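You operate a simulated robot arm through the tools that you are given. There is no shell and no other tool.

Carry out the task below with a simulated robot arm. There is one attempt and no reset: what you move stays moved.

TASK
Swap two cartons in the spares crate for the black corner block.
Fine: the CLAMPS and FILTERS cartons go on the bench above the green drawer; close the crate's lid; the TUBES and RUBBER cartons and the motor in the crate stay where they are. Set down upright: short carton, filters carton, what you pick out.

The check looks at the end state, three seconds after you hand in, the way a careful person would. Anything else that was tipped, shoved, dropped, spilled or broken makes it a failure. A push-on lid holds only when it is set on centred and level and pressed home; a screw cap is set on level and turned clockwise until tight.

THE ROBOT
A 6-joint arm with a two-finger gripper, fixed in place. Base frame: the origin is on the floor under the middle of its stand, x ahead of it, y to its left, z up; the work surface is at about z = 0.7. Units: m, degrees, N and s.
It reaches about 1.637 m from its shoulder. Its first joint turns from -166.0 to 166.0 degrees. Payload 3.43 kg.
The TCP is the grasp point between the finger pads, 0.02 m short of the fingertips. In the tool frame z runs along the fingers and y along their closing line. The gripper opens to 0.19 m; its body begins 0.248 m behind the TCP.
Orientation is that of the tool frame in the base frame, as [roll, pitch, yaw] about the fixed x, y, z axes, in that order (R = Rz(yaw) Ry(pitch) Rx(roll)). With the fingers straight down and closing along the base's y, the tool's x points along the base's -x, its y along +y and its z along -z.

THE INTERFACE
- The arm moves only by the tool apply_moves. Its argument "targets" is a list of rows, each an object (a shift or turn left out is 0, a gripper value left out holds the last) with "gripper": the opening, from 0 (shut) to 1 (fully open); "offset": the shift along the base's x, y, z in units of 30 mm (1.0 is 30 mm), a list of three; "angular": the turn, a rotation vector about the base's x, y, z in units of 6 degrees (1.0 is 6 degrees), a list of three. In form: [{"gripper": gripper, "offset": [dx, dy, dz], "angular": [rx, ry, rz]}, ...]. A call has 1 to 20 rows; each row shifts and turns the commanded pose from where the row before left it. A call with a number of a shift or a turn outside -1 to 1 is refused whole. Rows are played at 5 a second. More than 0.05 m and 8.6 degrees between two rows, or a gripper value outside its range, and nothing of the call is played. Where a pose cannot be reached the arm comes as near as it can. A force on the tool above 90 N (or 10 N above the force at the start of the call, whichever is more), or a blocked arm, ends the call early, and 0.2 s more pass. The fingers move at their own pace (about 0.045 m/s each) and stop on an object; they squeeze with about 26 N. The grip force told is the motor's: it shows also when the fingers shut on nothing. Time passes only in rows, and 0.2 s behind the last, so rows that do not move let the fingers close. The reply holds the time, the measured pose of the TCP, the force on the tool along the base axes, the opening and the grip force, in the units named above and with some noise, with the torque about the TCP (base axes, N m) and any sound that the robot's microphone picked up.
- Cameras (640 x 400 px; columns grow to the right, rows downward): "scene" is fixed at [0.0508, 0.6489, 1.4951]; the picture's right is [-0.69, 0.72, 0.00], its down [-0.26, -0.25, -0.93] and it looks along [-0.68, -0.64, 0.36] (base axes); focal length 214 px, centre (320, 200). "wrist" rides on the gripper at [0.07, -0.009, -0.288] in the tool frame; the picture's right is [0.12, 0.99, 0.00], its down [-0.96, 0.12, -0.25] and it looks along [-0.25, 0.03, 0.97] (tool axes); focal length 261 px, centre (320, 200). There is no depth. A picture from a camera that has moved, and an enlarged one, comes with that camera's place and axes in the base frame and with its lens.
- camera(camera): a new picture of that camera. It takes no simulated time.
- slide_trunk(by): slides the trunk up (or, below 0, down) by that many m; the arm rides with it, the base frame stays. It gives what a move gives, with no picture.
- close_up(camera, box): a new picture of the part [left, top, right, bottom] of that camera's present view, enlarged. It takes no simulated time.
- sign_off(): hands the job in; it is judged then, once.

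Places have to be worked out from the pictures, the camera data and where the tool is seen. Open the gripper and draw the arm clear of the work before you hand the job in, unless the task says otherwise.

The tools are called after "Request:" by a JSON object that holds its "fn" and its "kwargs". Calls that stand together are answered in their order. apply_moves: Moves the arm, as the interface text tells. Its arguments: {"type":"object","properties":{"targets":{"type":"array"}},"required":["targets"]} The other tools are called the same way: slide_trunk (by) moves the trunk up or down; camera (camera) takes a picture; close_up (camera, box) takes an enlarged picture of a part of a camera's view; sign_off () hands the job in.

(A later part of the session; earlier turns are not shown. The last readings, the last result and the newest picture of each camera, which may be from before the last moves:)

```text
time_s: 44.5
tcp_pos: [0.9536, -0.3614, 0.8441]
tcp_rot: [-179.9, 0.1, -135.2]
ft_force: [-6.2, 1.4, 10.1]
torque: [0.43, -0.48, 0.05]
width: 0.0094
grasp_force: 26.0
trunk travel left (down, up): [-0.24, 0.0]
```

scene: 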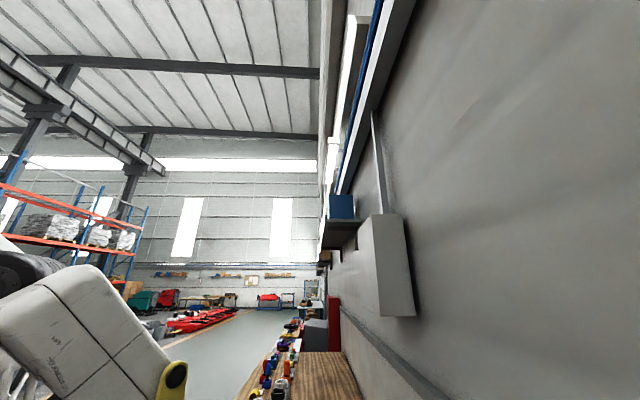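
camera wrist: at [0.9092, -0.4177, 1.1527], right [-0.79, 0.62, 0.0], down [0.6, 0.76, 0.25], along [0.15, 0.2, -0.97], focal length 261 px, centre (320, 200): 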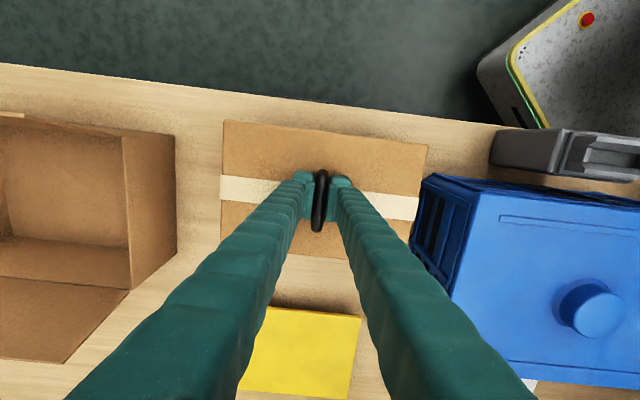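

Contact: the bench now carries the carton (force swung to +10 N). I relax 1 mm up, open the fingers and rise clear.

Request:
{"fn": "apply_moves", "kwargs": {"targets": [{"gripper": 0, "offset": [0, 0, 0.03]}, {"gripper": 0.35}, {"gripper": 0.35}, {"gripper": 0.35}, {"gripper": 0.35}, {"gripper": 0.35}]}}

Request:
{"fn": "close_up", "kwargs": {"camera": "wrist", "box": [200, 100, 440, 250]}}

```text
time_s: 46.0
tcp_pos: [0.9517, -0.3606, 0.8433]
tcp_rot: [-179.9, 0.0, -135.1]
ft_force: [1.6, -3.2, 20.8]
torque: [0.02, 0.06, -0.07]
width: 0.0638
grasp_force: 0.1
trunk travel left (down, up): [-0.24, 0.0]
```

```text
2.67 times, centred on (320, 175) of wrist
camera zoom: at [0.9082, -0.4172, 1.1323], right [-0.79, 0.62, 0.0], down [0.6, 0.76, 0.25], along [0.15, 0.19, -0.97], focal length 695 px, centre (320, 267)
```

zoom: 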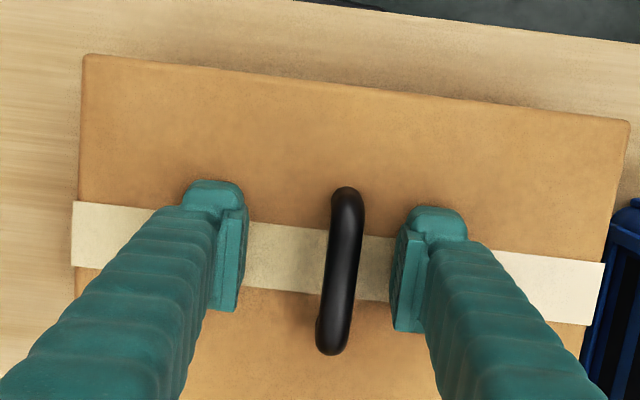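

The carton stands upright on the bench and the fingers are off the bar. I rise straight up and look.

Request:
{"fn": "apply_moves", "kwargs": {"targets": [{"gripper": 0.35, "offset": [0, 0, 0.3]}, {"offset": [0, 0, 0.5]}, {"offset": [0, 0, 0.8]}, {"offset": [0, 0, 0.9]}, {"offset": [0, 0, 0.9]}, {"offset": [0, 0, 0.9]}, {"offset": [0, 0, 0.9]}, {"offset": [0, 0, 0.9]}]}}

Request:
{"fn": "camera", "kwargs": {"camera": "wrist"}}

```text
time_s: 47.8
tcp_pos: [0.9557, -0.3626, 1.027]
tcp_rot: [-180.0, 0.1, -135.2]
ft_force: [0.4, -1.2, 0.1]
torque: [0.0, 0.03, 0.0]
width: 0.0663
grasp_force: 0.0
trunk travel left (down, up): [-0.24, 0.0]
```

```text
taken
camera wrist: at [0.9111, -0.4193, 1.315], right [-0.79, 0.62, 0.0], down [0.6, 0.76, 0.25], along [0.15, 0.19, -0.97], focal length 261 px, centre (320, 200)
```

wrist: 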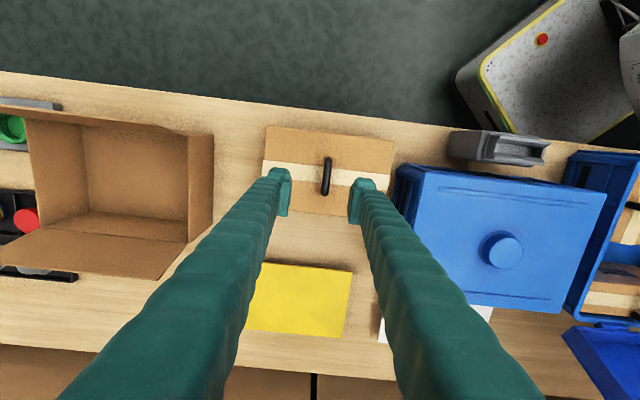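

FILTERS/large carton is set on the bench. Next the small carton: its handle bar runs along the bench at about (0.506, 0.076), so I turn the gripper 90° while moving back above it.

Request:
{"fn": "apply_moves", "kwargs": {"targets": [{"gripper": 0.35, "offset": [-0.9, 0.88, 0.1], "angular": [0, 0, 0.9375]}, {"offset": [-0.9375, 0.915, 0], "angular": [0, 0, 0.9375]}, {"offset": [-0.9375, 0.915, 0], "angular": [0, 0, 0.9375]}, {"offset": [-0.9375, 0.915, 0], "angular": [0, 0, 0.9375]}, {"offset": [-0.9375, 0.915, 0], "angular": [0, 0, 0.9375]}, {"offset": [-0.9375, 0.915, 0], "angular": [0, 0, 0.9375]}, {"offset": [-0.9375, 0.915, 0], "angular": [0, 0, 0.9375]}, {"offset": [-0.9375, 0.915, 0], "angular": [0, 0, 0.9375]}, {"offset": [-0.9375, 0.915, 0], "angular": [0, 0, 0.9375]}, {"offset": [-0.9375, 0.915, 0], "angular": [0, 0, 0.9375]}, {"offset": [-0.9375, 0.915, 0], "angular": [0, 0, 0.9375]}, {"offset": [-0.9375, 0.915, 0], "angular": [0, 0, 0.9375]}, {"offset": [-0.9375, 0.915, 0], "angular": [0, 0, 0.9375]}, {"offset": [-0.9375, 0.915, 0], "angular": [0, 0, 0.9375]}, {"offset": [-0.9375, 0.915, 0], "angular": [0, 0, 0.9375]}, {"offset": [-0.9, 0.915, 0], "angular": [0, 0, 0.9375]}]}}

Request:
{"fn": "camera", "kwargs": {"camera": "wrist"}}

Request:
{"fn": "close_up", "kwargs": {"camera": "wrist", "box": [240, 120, 400, 220]}}

```text
time_s: 51.1
tcp_pos: [0.5057, 0.0784, 1.0303]
tcp_rot: [-180.0, -0.1, -45.1]
ft_force: [0.4, 0.4, -0.4]
torque: [0.03, 0.09, -0.01]
width: 0.0664
grasp_force: 0.1
trunk travel left (down, up): [-0.24, 0.0]
```

```text
taken
camera wrist: at [0.5598, 0.0338, 1.3181], right [-0.62, -0.79, 0.0], down [-0.76, 0.6, 0.25], along [-0.2, 0.15, -0.97], focal length 261 px, centre (320, 200)
```

wrist: 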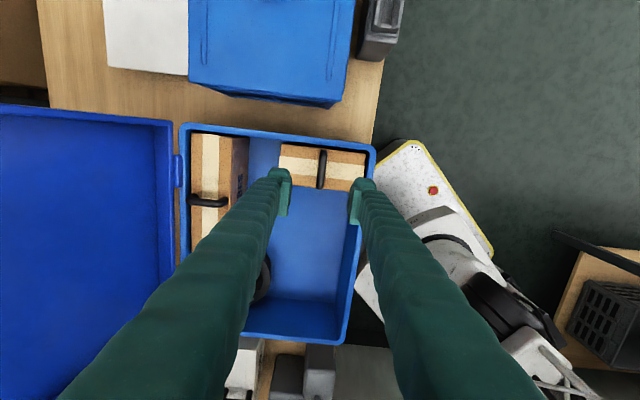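

```text
4.00 times, centred on (320, 170) of wrist
camera zoom: at [0.5598, 0.0338, 1.3181], right [-0.62, -0.79, 0.0], down [-0.76, 0.6, 0.25], along [-0.2, 0.15, -0.97], focal length 1043 px, centre (320, 320)
```

zoom: 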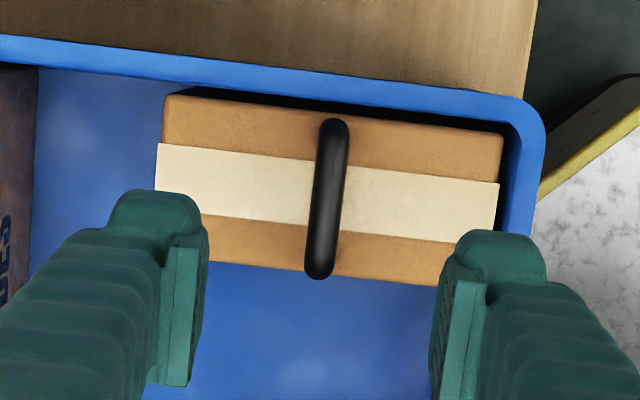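

The bar is nearly centred; it lies about 6 mm toward the near-left from the TCP. I correct that and go down to z≈0.90.

Request:
{"fn": "apply_moves", "kwargs": {"targets": [{"gripper": 0.35, "offset": [0.09, -0.19, -0.6]}, {"offset": [0, 0, -0.9]}, {"offset": [0, 0, -0.9]}, {"offset": [0, 0, -0.9]}, {"offset": [0, 0, -0.9]}]}}

Request:
{"fn": "camera", "kwargs": {"camera": "wrist"}}

Request:
{"fn": "close_up", "kwargs": {"camera": "wrist", "box": [240, 120, 400, 220]}}

```text
time_s: 52.4
tcp_pos: [0.5093, 0.0733, 0.9021]
tcp_rot: [180.0, 0.0, -45.1]
ft_force: [-0.6, 0.5, 0.1]
torque: [0.0, -0.05, -0.02]
width: 0.0664
grasp_force: 0.1
trunk travel left (down, up): [-0.24, 0.0]
```

```text
taken
camera wrist: at [0.5633, 0.0274, 1.1908], right [-0.62, -0.78, 0.0], down [-0.76, 0.6, 0.25], along [-0.19, 0.15, -0.97], focal length 261 px, centre (320, 200)
```

wrist: 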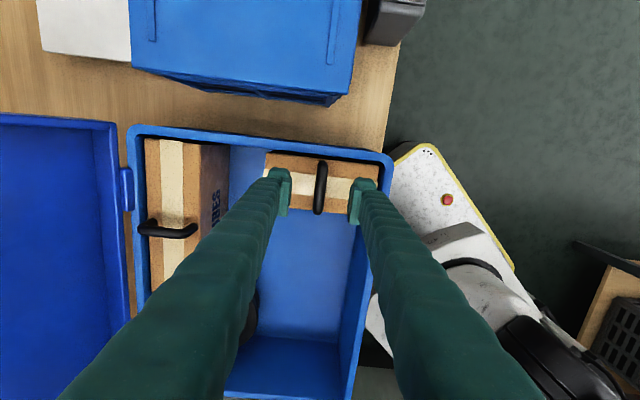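

```text
4.00 times, centred on (320, 170) of wrist
camera zoom: at [0.5633, 0.0274, 1.1908], right [-0.62, -0.78, 0.0], down [-0.76, 0.6, 0.25], along [-0.19, 0.15, -0.97], focal length 1043 px, centre (320, 320)
```

zoom: 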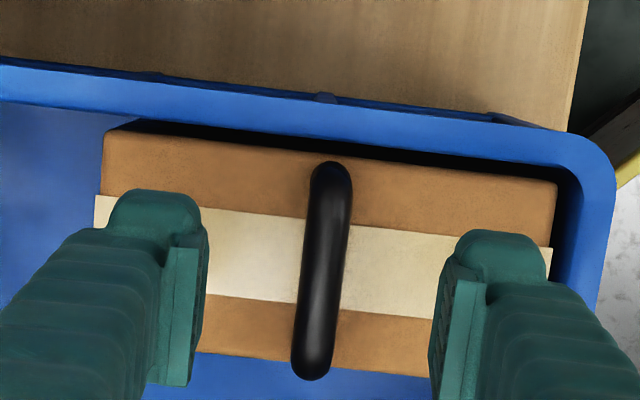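

Centred. I descend to about z≈0.856 and then feel for the carton's top.

Request:
{"fn": "apply_moves", "kwargs": {"targets": [{"gripper": 0.35, "offset": [0, 0, -0.7]}, {"offset": [0, 0, -0.6]}, {"offset": [0, 0, -0.25]}]}}

Request:
{"fn": "close_up", "kwargs": {"camera": "wrist", "box": [240, 120, 400, 220]}}

```text
time_s: 53.1
tcp_pos: [0.5089, 0.0716, 0.8567]
tcp_rot: [179.9, -0.1, -45.1]
ft_force: [0.1, -0.6, 0.7]
torque: [0.01, -0.02, 0.02]
width: 0.0665
grasp_force: 0.1
trunk travel left (down, up): [-0.24, 0.0]
```

```text
4.00 times, centred on (320, 170) of wrist
camera zoom: at [0.5641, 0.0272, 1.1448], right [-0.62, -0.78, 0.0], down [-0.76, 0.6, 0.25], along [-0.19, 0.15, -0.97], focal length 1043 px, centre (320, 320)
```

zoom: 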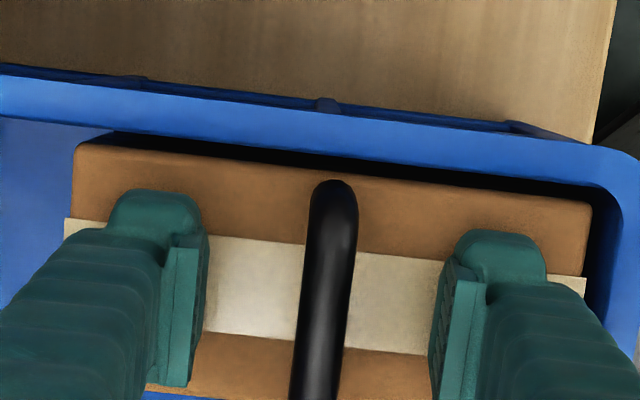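

No contact yet. I ease down a few millimetres more.

Request:
{"fn": "apply_moves", "kwargs": {"targets": [{"gripper": 0.35, "offset": [0, 0, -0.1]}, {"offset": [0, 0, -0.1]}]}}

```text
time_s: 53.8
tcp_pos: [0.5115, 0.0717, 0.8522]
tcp_rot: [-179.9, -0.1, -45.1]
ft_force: [-0.5, -2.7, 31.8]
torque: [-0.31, 0.36, 0.06]
width: 0.0667
grasp_force: 0.5
trunk travel left (down, up): [-0.24, 0.0]
```

Contact at fingertips z≈0.833. I back off about 2 mm and close on the bar.

Request:
{"fn": "apply_moves", "kwargs": {"targets": [{"gripper": 0.35, "offset": [0, 0, 0.1]}, {"gripper": 0}, {"gripper": 0}, {"gripper": 0}, {"gripper": 0}, {"gripper": 0}, {"gripper": 0}]}}

Request:
{"fn": "apply_moves", "kwargs": {"targets": [{"gripper": 0, "offset": [0, 0, 0.1]}, {"gripper": 0, "offset": [0, 0, 0.1]}, {"gripper": 0, "offset": [0, 0, 0.1]}]}}

Request:
{"fn": "camera", "kwargs": {"camera": "wrist"}}

```text
time_s: 55.4
tcp_pos: [0.51, 0.0709, 0.8534]
tcp_rot: [-180.0, 0.0, -45.2]
ft_force: [-0.2, 0.5, -3.3]
torque: [-0.03, 0.01, -0.02]
width: 0.0094
grasp_force: 26.4
trunk travel left (down, up): [-0.24, 0.0]
```

```text
time_s: 56.1
tcp_pos: [0.5099, 0.0729, 0.8621]
tcp_rot: [179.9, 0.0, -45.1]
ft_force: [1.1, -0.3, -2.9]
torque: [0.0, 0.01, 0.0]
width: 0.0092
grasp_force: 25.5
trunk travel left (down, up): [-0.24, 0.0]
```

```text
taken
camera wrist: at [0.5646, 0.0276, 1.1505], right [-0.62, -0.78, 0.0], down [-0.76, 0.6, 0.25], along [-0.19, 0.15, -0.97], focal length 261 px, centre (320, 200)
```

wrist: 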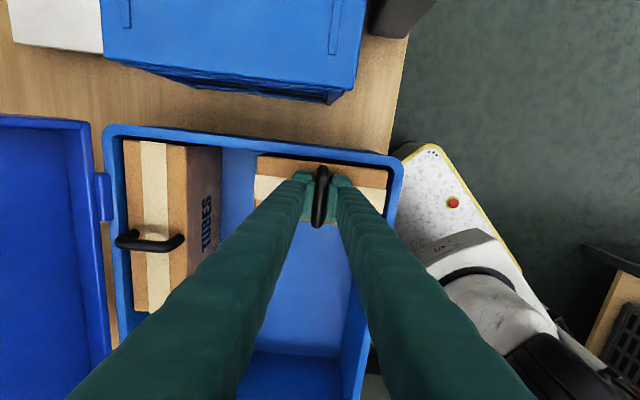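

Held (about 3 N load). I lift it straight out of the crate.

Request:
{"fn": "apply_moves", "kwargs": {"targets": [{"gripper": 0, "offset": [0, 0, 0.2]}, {"offset": [0, 0, 0.4]}, {"offset": [0, 0, 0.5]}, {"offset": [0, 0, 0.5]}, {"offset": [0, 0, 0.5]}, {"offset": [0, 0, 0.5]}, {"offset": [0, 0, 0.5]}, {"offset": [0, 0, 0.5]}, {"offset": [0, 0, 0.5]}, {"offset": [0, 0, 0.5]}, {"offset": [0, 0, 0.5]}, {"offset": [0, 0, 0.5]}, {"offset": [0, 0, 0.5]}, {"offset": [0, 0, 0.5]}, {"offset": [0, 0, 0.3]}]}}

Request:
{"fn": "camera", "kwargs": {"camera": "wrist"}}

```text
time_s: 59.4
tcp_pos: [0.5105, 0.0708, 1.0692]
tcp_rot: [180.0, -0.1, -45.1]
ft_force: [1.1, 0.0, -3.2]
torque: [0.04, 0.01, -0.02]
width: 0.0092
grasp_force: 25.3
trunk travel left (down, up): [-0.24, 0.0]
```

```text
taken
camera wrist: at [0.5646, 0.0273, 1.3572], right [-0.62, -0.78, 0.0], down [-0.76, 0.6, 0.25], along [-0.19, 0.15, -0.97], focal length 261 px, centre (320, 200)
```

wrist: 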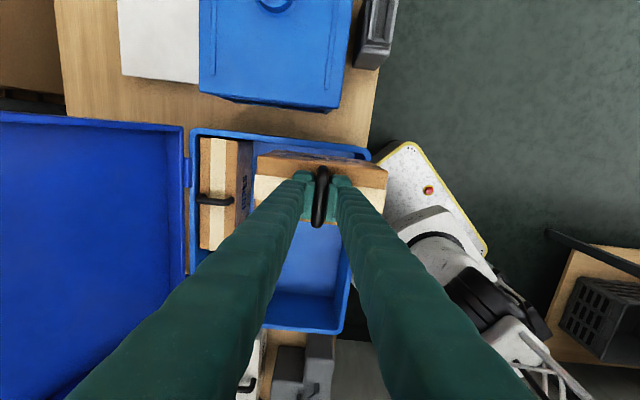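

Clear of the crate. I carry it toward the bench spot behind the large carton, turning it back 90° on the way.

Request:
{"fn": "apply_moves", "kwargs": {"targets": [{"gripper": 0, "offset": [0.216, -0.125, 0], "angular": [0, 0, -0.3]}, {"offset": [0.43, -0.25, 0], "angular": [0, 0, -0.6]}, {"offset": [0.719, -0.4175, 0], "angular": [0, 0, -0.8]}, {"offset": [0.719, -0.4175, 0], "angular": [0, 0, -0.8]}, {"offset": [0.719, -0.4175, 0], "angular": [0, 0, -0.8]}, {"offset": [0.719, -0.4175, 0], "angular": [0, 0, -0.8]}, {"offset": [0.719, -0.4175, 0], "angular": [0, 0, -0.8]}, {"offset": [0.719, -0.4175, 0], "angular": [0, 0, -0.8]}, {"offset": [0.719, -0.4175, 0], "angular": [0, 0, -0.8]}, {"offset": [0.719, -0.4175, 0], "angular": [0, 0, -0.8]}, {"offset": [0.719, -0.4175, 0], "angular": [0, 0, -0.8]}, {"offset": [0.719, -0.4175, 0], "angular": [0, 0, -0.8]}, {"offset": [0.719, -0.4175, 0], "angular": [0, 0, -0.8]}, {"offset": [0.719, -0.4175, 0], "angular": [0, 0, -0.8]}, {"offset": [0.719, -0.4175, 0], "angular": [0, 0, -0.8]}, {"offset": [0.719, -0.4175, 0], "angular": [0, 0, -0.8]}, {"offset": [0.719, -0.4175, 0], "angular": [0, 0, -0.8]}, {"offset": [0.719, -0.4175, 0], "angular": [0, 0, -0.8]}, {"offset": [0.43, -0.25, 0], "angular": [0, 0, -0.8]}, {"offset": [0.216, -0.125, 0], "angular": [0, 0, -0.5]}]}}

Request:
{"fn": "camera", "kwargs": {"camera": "wrist"}}

```text
time_s: 63.5
tcp_pos: [0.8952, -0.1512, 1.0691]
tcp_rot: [-180.0, 0.0, -135.2]
ft_force: [1.1, -0.3, -3.3]
torque: [0.01, 0.0, 0.0]
width: 0.0092
grasp_force: 25.9
trunk travel left (down, up): [-0.24, 0.0]
```

```text
taken
camera wrist: at [0.8499, -0.2076, 1.358], right [-0.78, 0.62, 0.0], down [0.6, 0.76, 0.25], along [0.15, 0.19, -0.97], focal length 261 px, centre (320, 200)
```

wrist: 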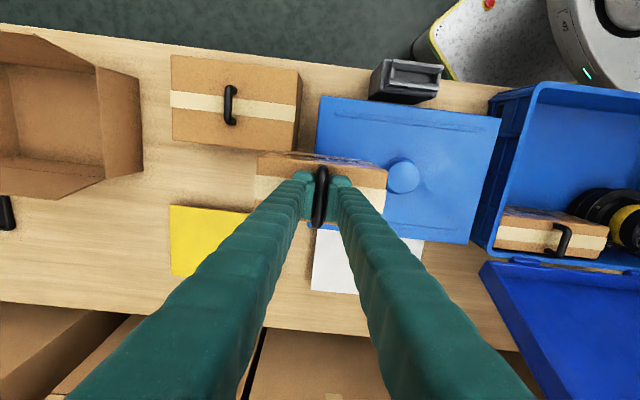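

The large carton stands at s1 −1.04…−0.80, s2 0.35…0.505. I move the small one on to s1≈−0.89, s2≈0.58, still high.

Request:
{"fn": "apply_moves", "kwargs": {"targets": [{"gripper": 0, "offset": [0.3, -0.15, -0.1]}, {"offset": [0.7, -0.33, -0.15]}, {"offset": [0.8, -0.38, -0.15]}, {"offset": [0.8, -0.38, -0.15]}, {"offset": [0.8, -0.38, -0.15]}, {"offset": [0.7, -0.33, -0.15]}, {"offset": [0.5, -0.22, -0.1]}, {"offset": [0.2, -0.1, 0]}]}}

Request:
{"fn": "camera", "kwargs": {"camera": "wrist"}}

```text
time_s: 65.3
tcp_pos: [1.0375, -0.2199, 1.041]
tcp_rot: [-179.9, 0.0, -135.1]
ft_force: [-0.1, -1.1, -3.3]
torque: [0.0, -0.02, 0.01]
width: 0.0091
grasp_force: 26.2
trunk travel left (down, up): [-0.24, 0.0]
```

```text
taken
camera wrist: at [0.9923, -0.2758, 1.3296], right [-0.78, 0.62, 0.0], down [0.6, 0.76, 0.25], along [0.15, 0.19, -0.97], focal length 261 px, centre (320, 200)
```

wrist: 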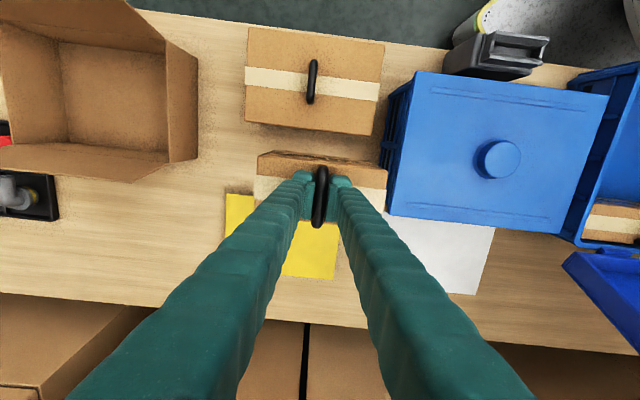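

In position with room all round. I lower it toward the bench.

Request:
{"fn": "apply_moves", "kwargs": {"targets": [{"gripper": 0, "offset": [0, 0, -0.3]}, {"offset": [0, 0, -0.5]}, {"offset": [0, 0, -0.6]}, {"offset": [0, 0, -0.6]}, {"offset": [0, 0, -0.6]}, {"offset": [0, 0, -0.6]}, {"offset": [0, 0, -0.6]}, {"offset": [0, 0, -0.6]}, {"offset": [0, 0, -0.6]}, {"offset": [0, 0, -0.4]}, {"offset": [0, 0, -0.3]}, {"offset": [0, 0, -0.2]}]}}

Request:
{"fn": "camera", "kwargs": {"camera": "wrist"}}

```text
time_s: 68.0
tcp_pos: [1.0382, -0.2187, 0.8635]
tcp_rot: [180.0, 0.0, -135.1]
ft_force: [-0.7, -0.1, -2.6]
torque: [0.0, 0.03, 0.02]
width: 0.009
grasp_force: 26.0
trunk travel left (down, up): [-0.24, 0.0]
```

```text
taken
camera wrist: at [0.994, -0.2754, 1.1513], right [-0.78, 0.62, 0.0], down [0.6, 0.76, 0.25], along [0.15, 0.19, -0.97], focal length 261 px, centre (320, 200)
```

wrist: 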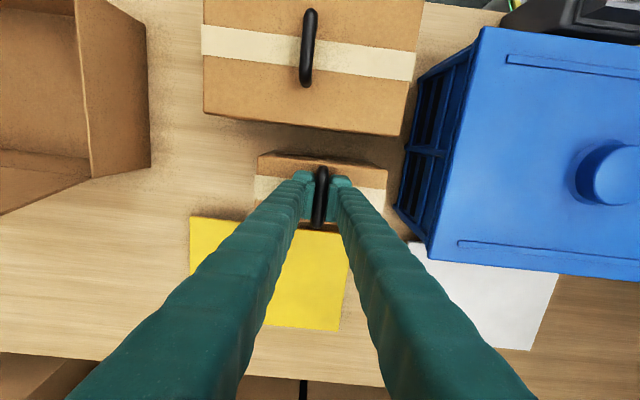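

Good clearance. Final lowering in small steps.

Request:
{"fn": "apply_moves", "kwargs": {"targets": [{"gripper": 0, "offset": [0, 0, -0.1]}, {"offset": [0, 0, -0.1]}, {"offset": [0, 0, -0.1]}, {"offset": [0, 0, -0.1]}, {"offset": [0, 0, -0.1]}]}}

Request:
{"fn": "apply_moves", "kwargs": {"targets": [{"gripper": 0, "offset": [0, 0, -0.05]}]}}

```text
time_s: 69.2
tcp_pos: [1.038, -0.2201, 0.8483]
tcp_rot: [-180.0, 0.0, -135.0]
ft_force: [0.1, -0.5, -3.1]
torque: [0.0, 0.0, 0.01]
width: 0.0091
grasp_force: 26.0
trunk travel left (down, up): [-0.24, 0.0]
```

```text
time_s: 69.5
tcp_pos: [1.0386, -0.2192, 0.846]
tcp_rot: [180.0, 0.0, -135.1]
ft_force: [0.3, -0.8, -3.4]
torque: [0.03, 0.01, 0.0]
width: 0.0093
grasp_force: 25.8
trunk travel left (down, up): [-0.24, 0.0]
```

Request:
{"fn": "apply_moves", "kwargs": {"targets": [{"gripper": 0, "offset": [0, 0, -0.05]}]}}

```text
time_s: 70.0
tcp_pos: [1.0384, -0.2197, 0.8454]
tcp_rot: [179.9, 0.1, -135.1]
ft_force: [0.6, -0.7, -2.6]
torque: [0.02, -0.03, 0.0]
width: 0.0093
grasp_force: 26.0
trunk travel left (down, up): [-0.24, 0.0]
```

No contact yet at 0.845. One more 2 mm step.

Request:
{"fn": "apply_moves", "kwargs": {"targets": [{"gripper": 0, "offset": [0, 0, -0.07]}]}}

```text
time_s: 70.3
tcp_pos: [1.0371, -0.2193, 0.8436]
tcp_rot: [-179.9, 0.0, -135.1]
ft_force: [-0.3, 0.3, 9.2]
torque: [0.06, -0.04, -0.03]
width: 0.0092
grasp_force: 25.9
trunk travel left (down, up): [-0.24, 0.0]
```

The bench takes the weight. I relax slightly, open, and rise.

Request:
{"fn": "apply_moves", "kwargs": {"targets": [{"gripper": 0, "offset": [0, 0, 0.05]}, {"gripper": 0.35}, {"gripper": 0.35}, {"gripper": 0.35}, {"gripper": 0.35}, {"gripper": 0.35, "offset": [0, 0, 0.1]}, {"offset": [0, 0, 0.4]}, {"offset": [0, 0, 0.7]}, {"offset": [0, 0, 0.9]}, {"offset": [0, 0, 0.9]}, {"offset": [0, 0, 0.9]}, {"offset": [0, 0, 0.9]}, {"offset": [0, 0, 0.9]}]}}

Request:
{"fn": "camera", "kwargs": {"camera": "wrist"}}

```text
time_s: 73.2
tcp_pos: [1.0372, -0.2186, 1.0161]
tcp_rot: [179.8, 0.0, -135.1]
ft_force: [-0.1, 0.3, 0.4]
torque: [0.0, 0.03, -0.04]
width: 0.0665
grasp_force: 0.1
trunk travel left (down, up): [-0.24, 0.0]
```

```text
taken
camera wrist: at [0.9923, -0.2755, 1.3037], right [-0.78, 0.62, 0.0], down [0.6, 0.76, 0.25], along [0.15, 0.19, -0.97], focal length 261 px, centre (320, 200)
```

wrist: 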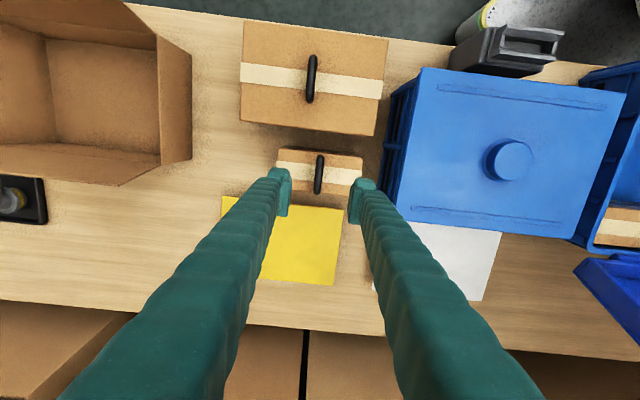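

Both cartons stand upright. I zoom to check labels and gaps.

Request:
{"fn": "close_up", "kwargs": {"camera": "wrist", "box": [220, 20, 400, 220]}}

```text
2.00 times, centred on (310, 120) of wrist
camera zoom: at [0.9923, -0.2755, 1.3037], right [-0.78, 0.62, 0.0], down [0.6, 0.76, 0.25], along [0.15, 0.19, -0.97], focal length 521 px, centre (340, 360)
```

zoom: 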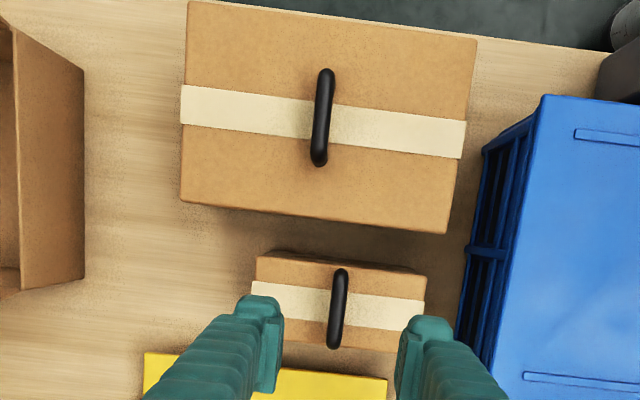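

Cartons done. Now I travel back over the near side of the crate (away from the raised lid) toward the black corner block at the bench's right end.

Request:
{"fn": "apply_moves", "kwargs": {"targets": [{"gripper": 0.35, "offset": [-0.951, 0.507, 0.15]}, {"offset": [-0.951, 0.507, 0.15]}, {"offset": [-0.951, 0.507, 0.15]}, {"offset": [-0.951, 0.507, 0.15]}, {"offset": [-0.951, 0.507, 0.15]}, {"offset": [-0.951, 0.507, 0.15]}, {"offset": [-0.951, 0.507, 0.15]}, {"offset": [-0.951, 0.507, 0.15]}, {"offset": [-0.951, 0.507, 0.15]}, {"offset": [-0.951, 0.507, 0.15]}, {"offset": [-0.951, 0.507, 0.15]}, {"offset": [-0.951, 0.507, 0.15]}, {"offset": [-0.951, 0.507, 0.15]}, {"offset": [-0.951, 0.507, 0.15]}, {"offset": [-0.951, 0.507, 0.15]}, {"offset": [-0.951, 0.507, 0.15]}, {"offset": [-0.951, 0.507, 0.15]}, {"offset": [-0.951, 0.507, 0.15]}, {"offset": [-0.951, 0.507, 0.15]}]}}

Request:
{"fn": "apply_moves", "kwargs": {"targets": [{"gripper": 0.35, "offset": [-0.928, 0.985, 0]}, {"offset": [-0.928, 0.985, 0]}, {"offset": [-0.928, 0.985, 0]}, {"offset": [-0.928, 0.985, 0]}, {"offset": [-0.928, 0.985, 0]}, {"offset": [-0.928, 0.985, 0]}, {"offset": [-0.928, 0.985, 0]}, {"offset": [-0.928, 0.985, 0]}, {"offset": [-0.928, 0.985, 0]}, {"offset": [-0.928, 0.985, 0]}, {"offset": [-0.928, 0.985, 0]}, {"offset": [-0.928, 0.985, 0]}, {"offset": [-0.928, 0.985, 0]}, {"offset": [-0.928, 0.985, 0]}, {"offset": [-0.928, 0.985, 0]}]}}

Request:
{"fn": "camera", "kwargs": {"camera": "wrist"}}

```text
time_s: 77.2
tcp_pos: [0.4951, 0.0695, 1.1003]
tcp_rot: [-179.9, 0.0, -135.2]
ft_force: [0.8, 1.0, -0.6]
torque: [-0.03, 0.15, -0.02]
width: 0.0664
grasp_force: 0.1
trunk travel left (down, up): [-0.24, 0.0]
```

```text
time_s: 80.3
tcp_pos: [0.0777, 0.5149, 1.1009]
tcp_rot: [-180.0, 0.0, -135.2]
ft_force: [0.4, -1.0, 0.1]
torque: [0.14, 0.09, 0.0]
width: 0.0667
grasp_force: 0.1
trunk travel left (down, up): [-0.24, 0.0]
```

```text
taken
camera wrist: at [0.0333, 0.4584, 1.3897], right [-0.78, 0.62, 0.0], down [0.6, 0.76, 0.25], along [0.15, 0.19, -0.97], focal length 261 px, centre (320, 200)
```

wrist: 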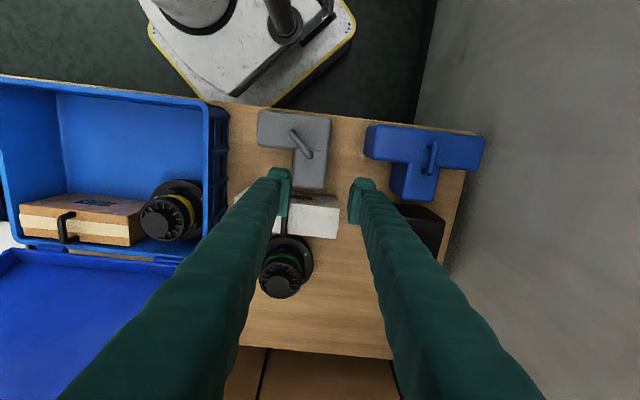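

The black block is just right of the fingers. I shift 20 cm further along the bench to view it from above.

Request:
{"fn": "apply_moves", "kwargs": {"targets": [{"gripper": 0.35, "offset": [-0.6, 0.6, 0]}, {"offset": [-0.8, 0.8, 0]}, {"offset": [-0.8, 0.8, 0]}, {"offset": [-0.8, 0.8, 0]}, {"offset": [-0.8, 0.8, 0]}, {"offset": [-0.4, 0.4, 0]}]}}

Request:
{"fn": "camera", "kwargs": {"camera": "wrist"}}

Request:
{"fn": "close_up", "kwargs": {"camera": "wrist", "box": [220, 100, 420, 225]}}

```text
time_s: 81.8
tcp_pos: [-0.048, 0.6387, 1.1033]
tcp_rot: [180.0, 0.1, -135.2]
ft_force: [0.2, 0.3, -0.2]
torque: [0.04, 0.05, 0.02]
width: 0.0665
grasp_force: 0.0
trunk travel left (down, up): [-0.24, 0.0]
```

```text
taken
camera wrist: at [-0.093, 0.5836, 1.3903], right [-0.78, 0.62, 0.0], down [0.6, 0.76, 0.25], along [0.15, 0.19, -0.97], focal length 261 px, centre (320, 200)
```

wrist: 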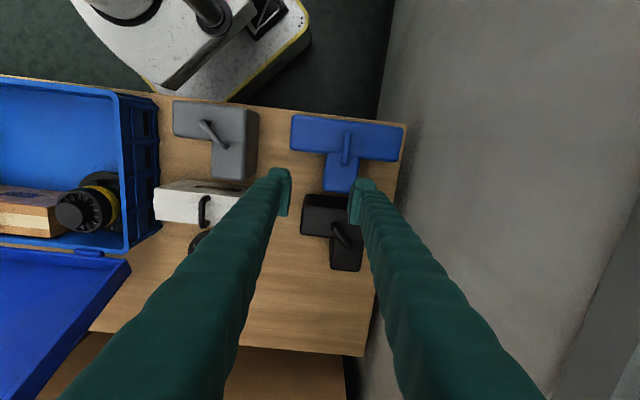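

```text
3.20 times, centred on (320, 162) of wrist
camera zoom: at [-0.093, 0.5836, 1.3903], right [-0.78, 0.62, 0.0], down [0.6, 0.76, 0.25], along [0.15, 0.19, -0.97], focal length 834 px, centre (320, 320)
```

zoom: 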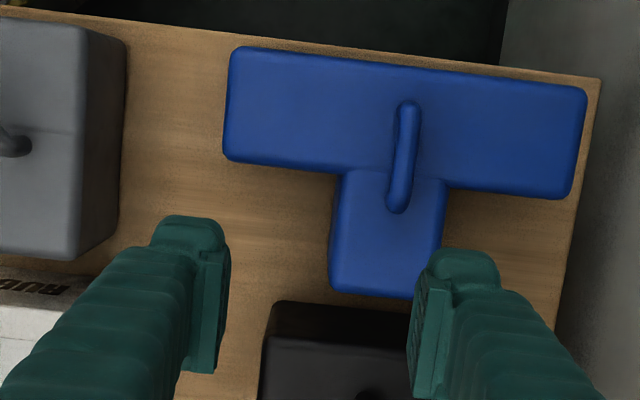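

The block right under is a blue T; the black L-shaped corner block is behind it. I move over the black block's handle.

Request:
{"fn": "apply_moves", "kwargs": {"targets": [{"gripper": 0.5, "offset": [0.278, 0.865, -0.1]}, {"offset": [0.278, 0.865, -0.1]}, {"offset": [0.278, 0.865, -0.1]}, {"offset": [0.278, 0.865, -0.1]}, {"offset": [0.278, 0.865, -0.1]}, {"offset": [0.278, 0.865, -0.1]}]}}

Request:
{"fn": "camera", "kwargs": {"camera": "wrist"}}

Request:
{"fn": "close_up", "kwargs": {"camera": "wrist", "box": [240, 100, 400, 220]}}

```text
time_s: 83.3
tcp_pos: [0.0167, 0.7569, 1.2009]
tcp_rot: [173.5, 5.6, -136.3]
ft_force: [0.0, -0.3, 0.9]
torque: [-0.01, -0.04, -0.03]
width: 0.0951
grasp_force: 0.0
trunk travel left (down, up): [-0.24, 0.0]
stopped in row 6: the arm was blocked; the commanded pose is now the measured one
```

```text
taken
camera wrist: at [-0.0273, 0.659, 1.4781], right [-0.78, 0.62, 0.1], down [0.61, 0.71, 0.35], along [0.15, 0.33, -0.93], focal length 261 px, centre (320, 200)
```

wrist: 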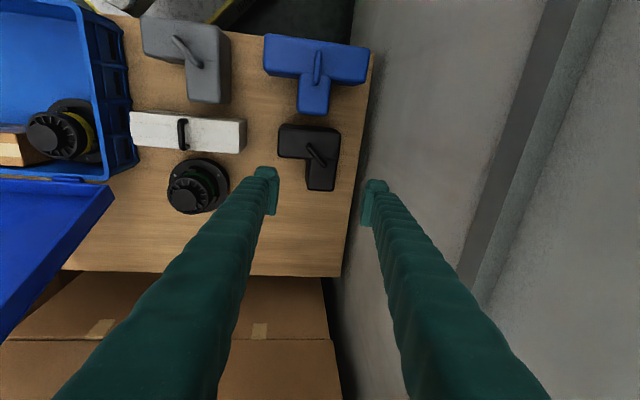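

```text
3.33 times, centred on (320, 160) of wrist
camera zoom: at [-0.0273, 0.659, 1.4781], right [-0.78, 0.62, 0.1], down [0.61, 0.71, 0.35], along [0.15, 0.33, -0.93], focal length 869 px, centre (320, 333)
```

zoom: 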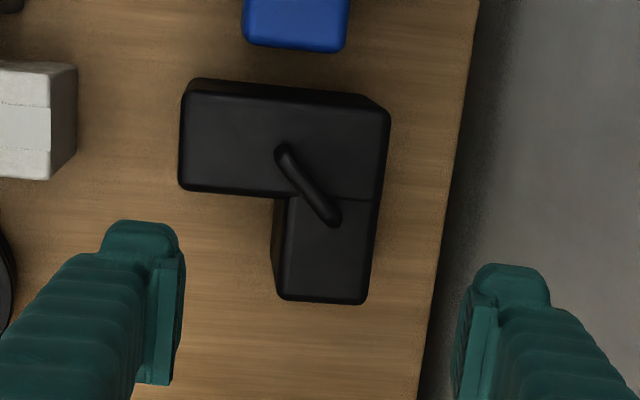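

The arm was blocked in the last row: it rose and tilted by about 8°, though no force shows at the tool. I look with the scene camera to see what it met.

Request:
{"fn": "camera", "kwargs": {"camera": "scene"}}

```text
taken
```

scene: 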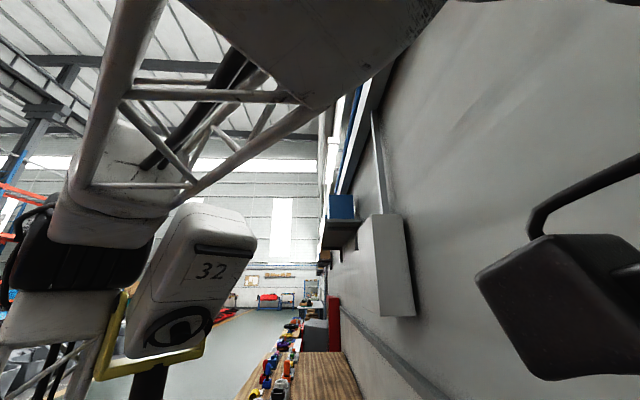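

The scene camera shows the forearm overhead and the wrist close to the wall, so I judge the wrist housing met the wall at the bench end. I back off toward the robot and enlarge the scene view to check.

Request:
{"fn": "close_up", "kwargs": {"camera": "scene", "box": [0, 0, 640, 400]}}

Request:
{"fn": "apply_moves", "kwargs": {"targets": [{"gripper": 0.5, "offset": [0, -0.4, -0.2]}, {"offset": [0, -0.6, -0.4]}, {"offset": [0, -0.8, -0.6]}, {"offset": [0, -0.8, -0.6]}]}}

Request:
{"fn": "camera", "kwargs": {"camera": "scene"}}

Request:
{"fn": "camera", "kwargs": {"camera": "wrist"}}

```text
1.00 times, centred on (320, 200) of scene (not enlarged: the box is as wide or as high as the picture)
camera zoom: at [0.0508, 0.6489, 1.4951], right [-0.69, 0.72, 0.0], down [-0.26, -0.25, -0.93], along [-0.68, -0.64, 0.36], focal length 214 px, centre (320, 200)
```

zoom: 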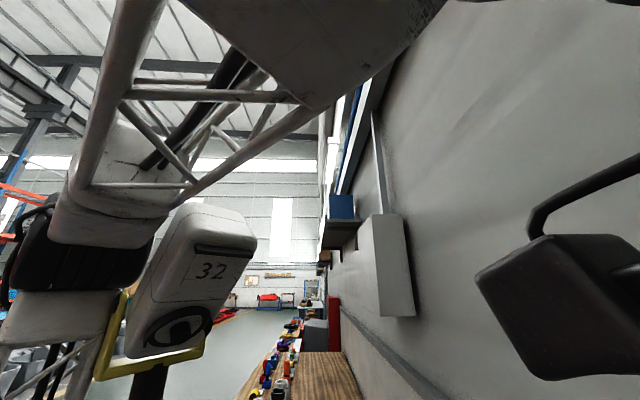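

```text
time_s: 84.3
tcp_pos: [0.0175, 0.683, 1.137]
tcp_rot: [173.9, 5.1, -136.3]
ft_force: [0.0, -0.1, 1.1]
torque: [-0.13, -0.01, -0.03]
width: 0.0948
grasp_force: 0.1
trunk travel left (down, up): [-0.24, 0.0]
```

```text
taken
```

scene: 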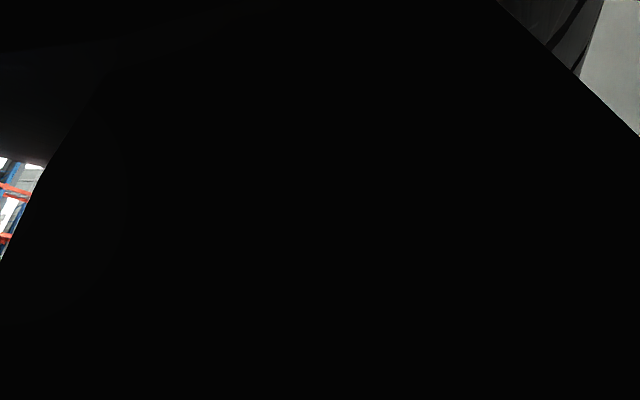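

```text
taken
camera wrist: at [-0.0265, 0.5887, 1.4147], right [-0.78, 0.62, 0.09], down [0.61, 0.71, 0.34], along [0.15, 0.32, -0.93], focal length 261 px, centre (320, 200)
```

wrist: 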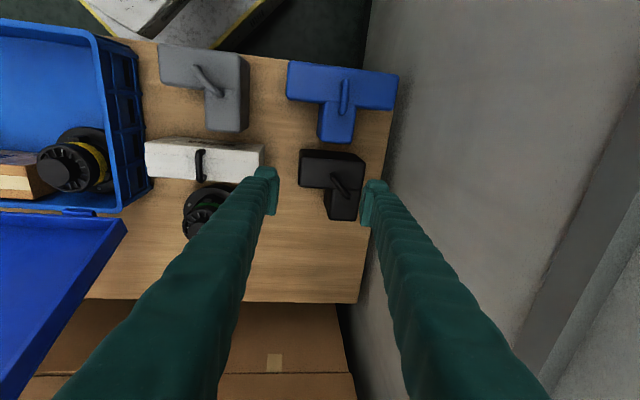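

I backed off freely (the scene camera is simply inside the arm's volume, not an obstacle). To keep the wrist away from the wall I plan to turn the gripper so it pinches along base x (the black block's handle bar runs along base y) and lean it so the fingers point toward the wall. First, a close look at the black block.

Request:
{"fn": "close_up", "kwargs": {"camera": "wrist", "box": [270, 120, 400, 240]}}

Request:
{"fn": "close_up", "kwargs": {"camera": "wrist", "box": [130, 20, 430, 220]}}

```text
3.33 times, centred on (335, 180) of wrist
camera zoom: at [-0.0265, 0.5887, 1.4147], right [-0.78, 0.62, 0.09], down [0.61, 0.71, 0.34], along [0.15, 0.32, -0.93], focal length 869 px, centre (270, 267)
```

zoom: 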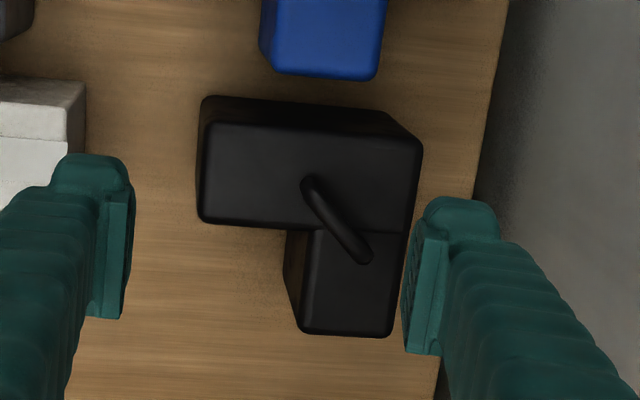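

```text
2.00 times, centred on (280, 120) of wrist
camera zoom: at [-0.0265, 0.5887, 1.4147], right [-0.78, 0.62, 0.09], down [0.61, 0.71, 0.34], along [0.15, 0.32, -0.93], focal length 521 px, centre (400, 360)
```

zoom: 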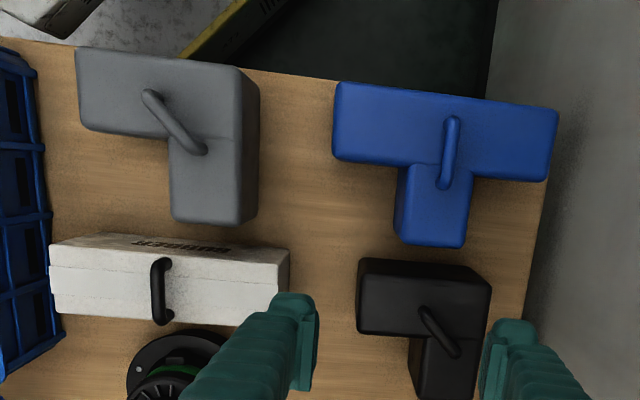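

The block's top is at z≈0.81, its L spans s1 0.455–0.61, s2 0.51–0.66, and the handle bar runs along base y, centred near (0.008, 0.790), z≈0.84. I turn the tool about its own axis by 46° and increase the lean to about 20°.

Request:
{"fn": "apply_moves", "kwargs": {"targets": [{"gripper": 0.5, "angular": [0.009, -0.133, 0.955]}, {"angular": [0.009, -0.133, 0.955]}, {"angular": [0.009, -0.133, 0.955]}, {"angular": [0.009, -0.133, 0.955]}, {"angular": [0.009, -0.133, 0.955]}, {"angular": [0.009, -0.133, 0.955]}, {"angular": [0.009, -0.133, 0.955]}, {"angular": [0.009, -0.133, 0.955]}, {"angular": [1, 0, 0]}, {"angular": [1, 0, 0]}]}}

Request:
{"fn": "camera", "kwargs": {"camera": "wrist"}}

Request:
{"fn": "camera", "kwargs": {"camera": "scene"}}

```text
time_s: 86.5
tcp_pos: [0.0148, 0.6829, 1.1376]
tcp_rot: [179.7, 20.0, -89.5]
ft_force: [-0.5, 1.3, -0.4]
torque: [-0.22, 0.02, -0.02]
width: 0.0949
grasp_force: 0.1
trunk travel left (down, up): [-0.24, 0.0]
```

```text
taken
camera wrist: at [0.0252, 0.5178, 1.3852], right [-0.99, -0.12, -0.04], down [-0.12, 0.82, 0.56], along [-0.04, 0.56, -0.83], focal length 261 px, centre (320, 200)
```

wrist: 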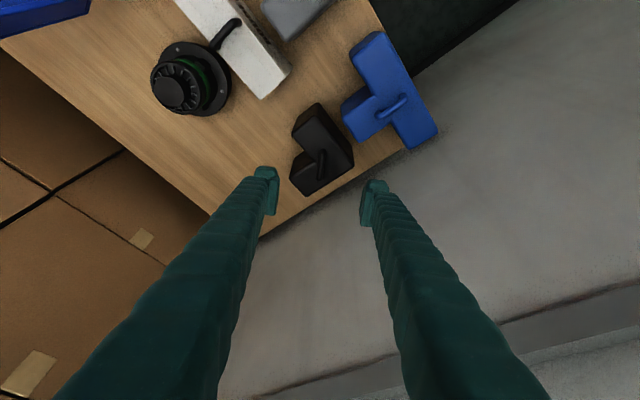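

```text
taken
```

scene: 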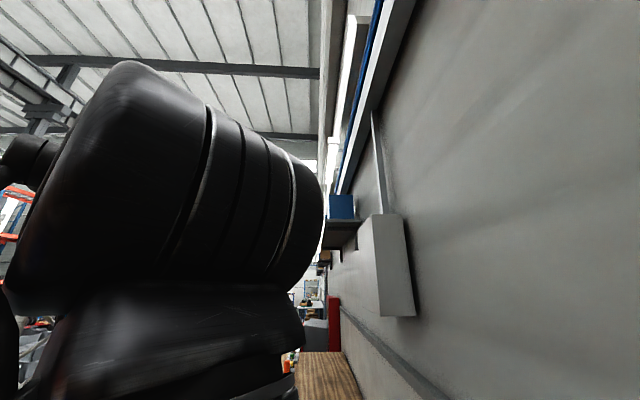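

The tool now points at the handle along its axis. I advance along the tool axis to about z≈0.93, watching for any block.

Request:
{"fn": "apply_moves", "kwargs": {"targets": [{"gripper": 0.35, "offset": [-0.02, 0.16, -0.44]}, {"offset": [-0.02, 0.315, -0.875]}, {"offset": [-0.02, 0.315, -0.875]}, {"offset": [-0.02, 0.315, -0.875]}, {"offset": [-0.02, 0.315, -0.875]}, {"offset": [-0.02, 0.315, -0.875]}, {"offset": [-0.02, 0.315, -0.875]}, {"offset": [-0.02, 0.315, -0.875]}, {"offset": [-0.02, 0.16, -0.44]}]}}

Request:
{"fn": "camera", "kwargs": {"camera": "wrist"}}

Request:
{"fn": "close_up", "kwargs": {"camera": "wrist", "box": [240, 120, 400, 220]}}

```text
time_s: 88.5
tcp_pos: [0.0086, 0.7596, 0.9289]
tcp_rot: [179.6, 19.9, -89.7]
ft_force: [-0.2, 0.3, 0.0]
torque: [0.03, -0.01, 0.0]
width: 0.0666
grasp_force: 0.0
trunk travel left (down, up): [-0.24, 0.0]
```

```text
taken
camera wrist: at [0.0195, 0.5948, 1.1755], right [-0.99, -0.12, -0.04], down [-0.12, 0.82, 0.56], along [-0.04, 0.56, -0.83], focal length 261 px, centre (320, 200)
```

wrist: 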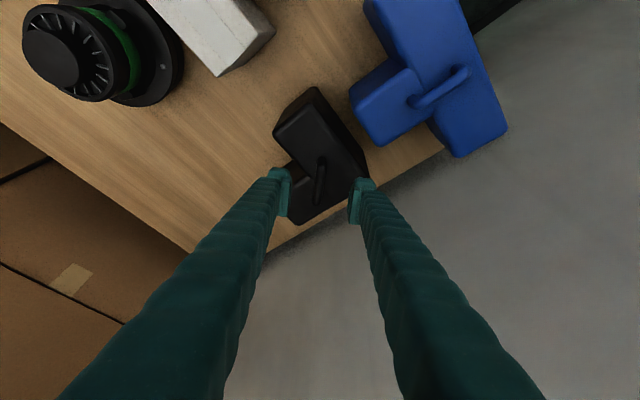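

```text
4.00 times, centred on (320, 170) of wrist
camera zoom: at [0.0195, 0.5948, 1.1755], right [-0.99, -0.12, -0.04], down [-0.12, 0.82, 0.56], along [-0.04, 0.56, -0.83], focal length 1043 px, centre (320, 320)
```

zoom: 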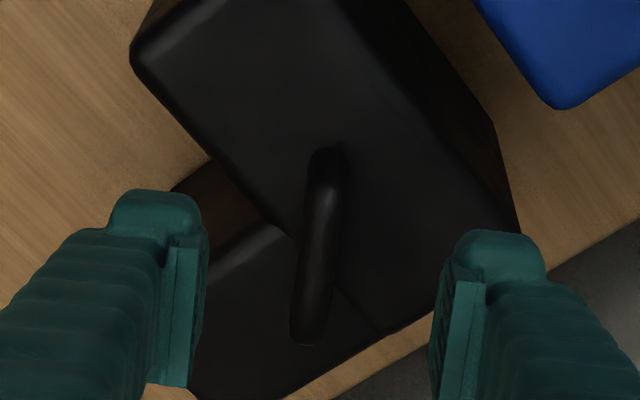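

The bar is still on the tool axis, centred at about (0.0085, 0.789, 0.84). I advance to z≈0.848.

Request:
{"fn": "apply_moves", "kwargs": {"targets": [{"gripper": 0.35, "offset": [0, 0.35, -0.9]}, {"offset": [0, 0.35, -0.9]}, {"offset": [0, 0.25, -0.6]}, {"offset": [0, 0, -0.3]}]}}

Request:
{"fn": "camera", "kwargs": {"camera": "wrist"}}

Request:
{"fn": "close_up", "kwargs": {"camera": "wrist", "box": [240, 120, 400, 220]}}

```text
time_s: 89.7
tcp_pos: [0.0189, 0.7863, 0.8969]
tcp_rot: [179.5, 23.5, -90.3]
ft_force: [-0.3, -0.9, -0.5]
torque: [-0.12, -0.01, -0.04]
width: 0.0663
grasp_force: 0.0
trunk travel left (down, up): [-0.24, 0.0]
stopped in row 4: the arm was blocked; the commanded pose is now the measured one
```

```text
taken
camera wrist: at [0.0279, 0.6066, 1.1321], right [-0.99, -0.11, -0.04], down [-0.11, 0.78, 0.61], along [-0.04, 0.61, -0.79], focal length 261 px, centre (320, 200)
```

wrist: 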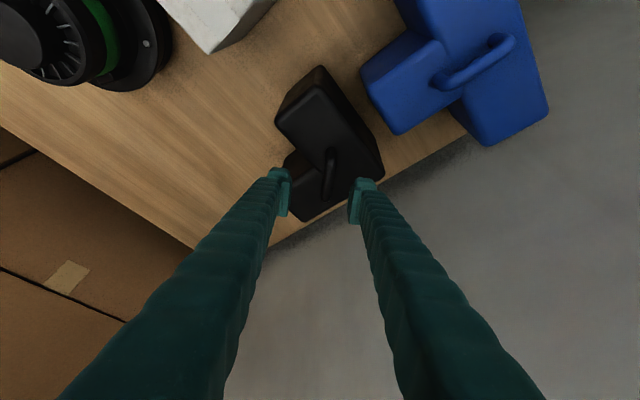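

```text
4.00 times, centred on (320, 170) of wrist
camera zoom: at [0.0279, 0.6066, 1.1321], right [-0.99, -0.11, -0.04], down [-0.11, 0.78, 0.61], along [-0.04, 0.61, -0.79], focal length 1043 px, centre (320, 320)
```

zoom: 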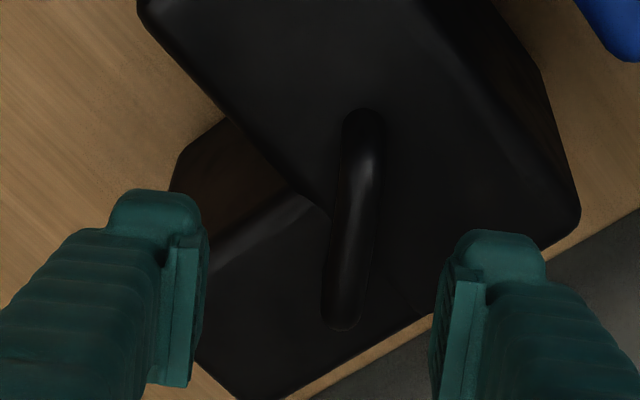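

Blocked again without any force at the tool: TCP stayed about 5 cm too high, so some upper part of the arm is touching something. I look at the scene camera before moving.

Request:
{"fn": "camera", "kwargs": {"camera": "scene"}}

Request:
{"fn": "close_up", "kwargs": {"camera": "wrist", "box": [320, 0, 640, 200]}}

```text
taken
```

scene: 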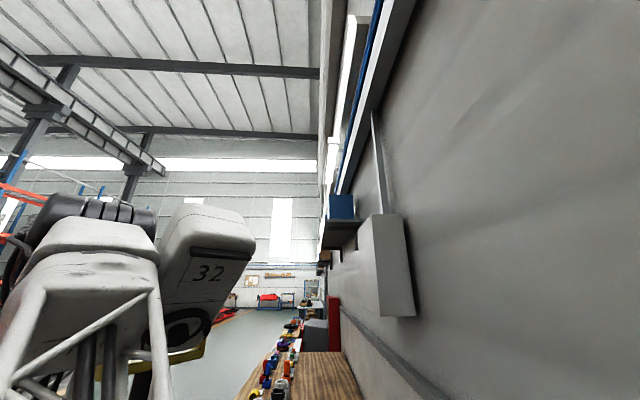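

```text
2.00 times, centred on (480, 100) of wrist
camera zoom: at [0.0279, 0.6066, 1.1321], right [-0.99, -0.11, -0.04], down [-0.11, 0.78, 0.61], along [-0.04, 0.61, -0.79], focal length 521 px, centre (0, 400)
```

zoom: 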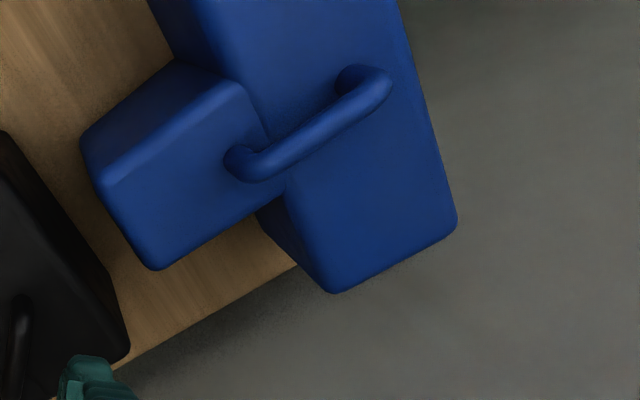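

The deviation pattern (only the shoulder and slightly the base joint gave way) suggests the upper arm, not the gripper, met something. I zoom into the scene view around the elbow/upper arm.

Request:
{"fn": "close_up", "kwargs": {"camera": "scene", "box": [0, 180, 280, 400]}}

Request:
{"fn": "close_up", "kwargs": {"camera": "scene", "box": [300, 180, 460, 330]}}

```text
1.82 times, centred on (140, 290) of scene
camera zoom: at [0.0508, 0.6489, 1.4951], right [-0.69, 0.72, 0.0], down [-0.26, -0.25, -0.93], along [-0.68, -0.64, 0.36], focal length 390 px, centre (647, 36)
```

zoom: 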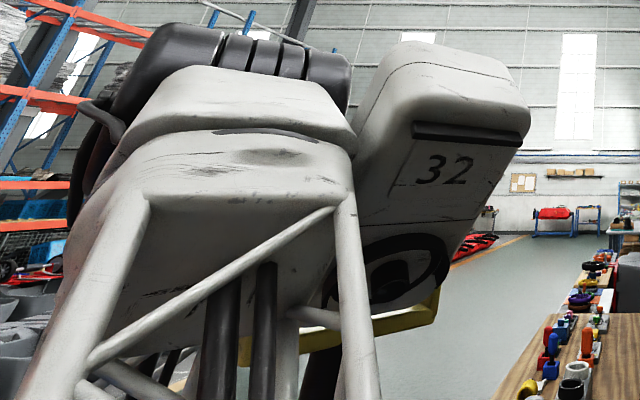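

```text
2.67 times, centred on (380, 255) of scene
camera zoom: at [0.0508, 0.6489, 1.4951], right [-0.69, 0.72, 0.0], down [-0.26, -0.25, -0.93], along [-0.68, -0.64, 0.36], focal length 572 px, centre (160, 53)
```

zoom: 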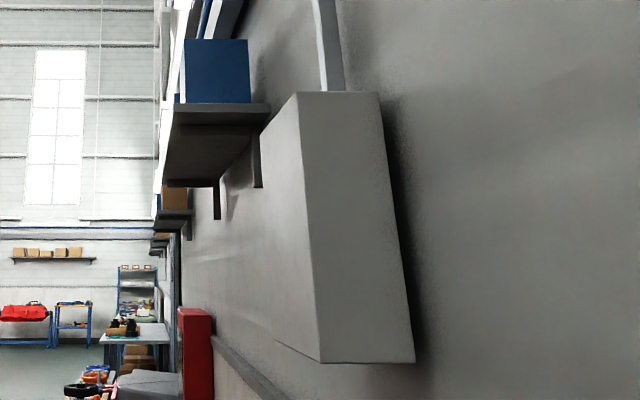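

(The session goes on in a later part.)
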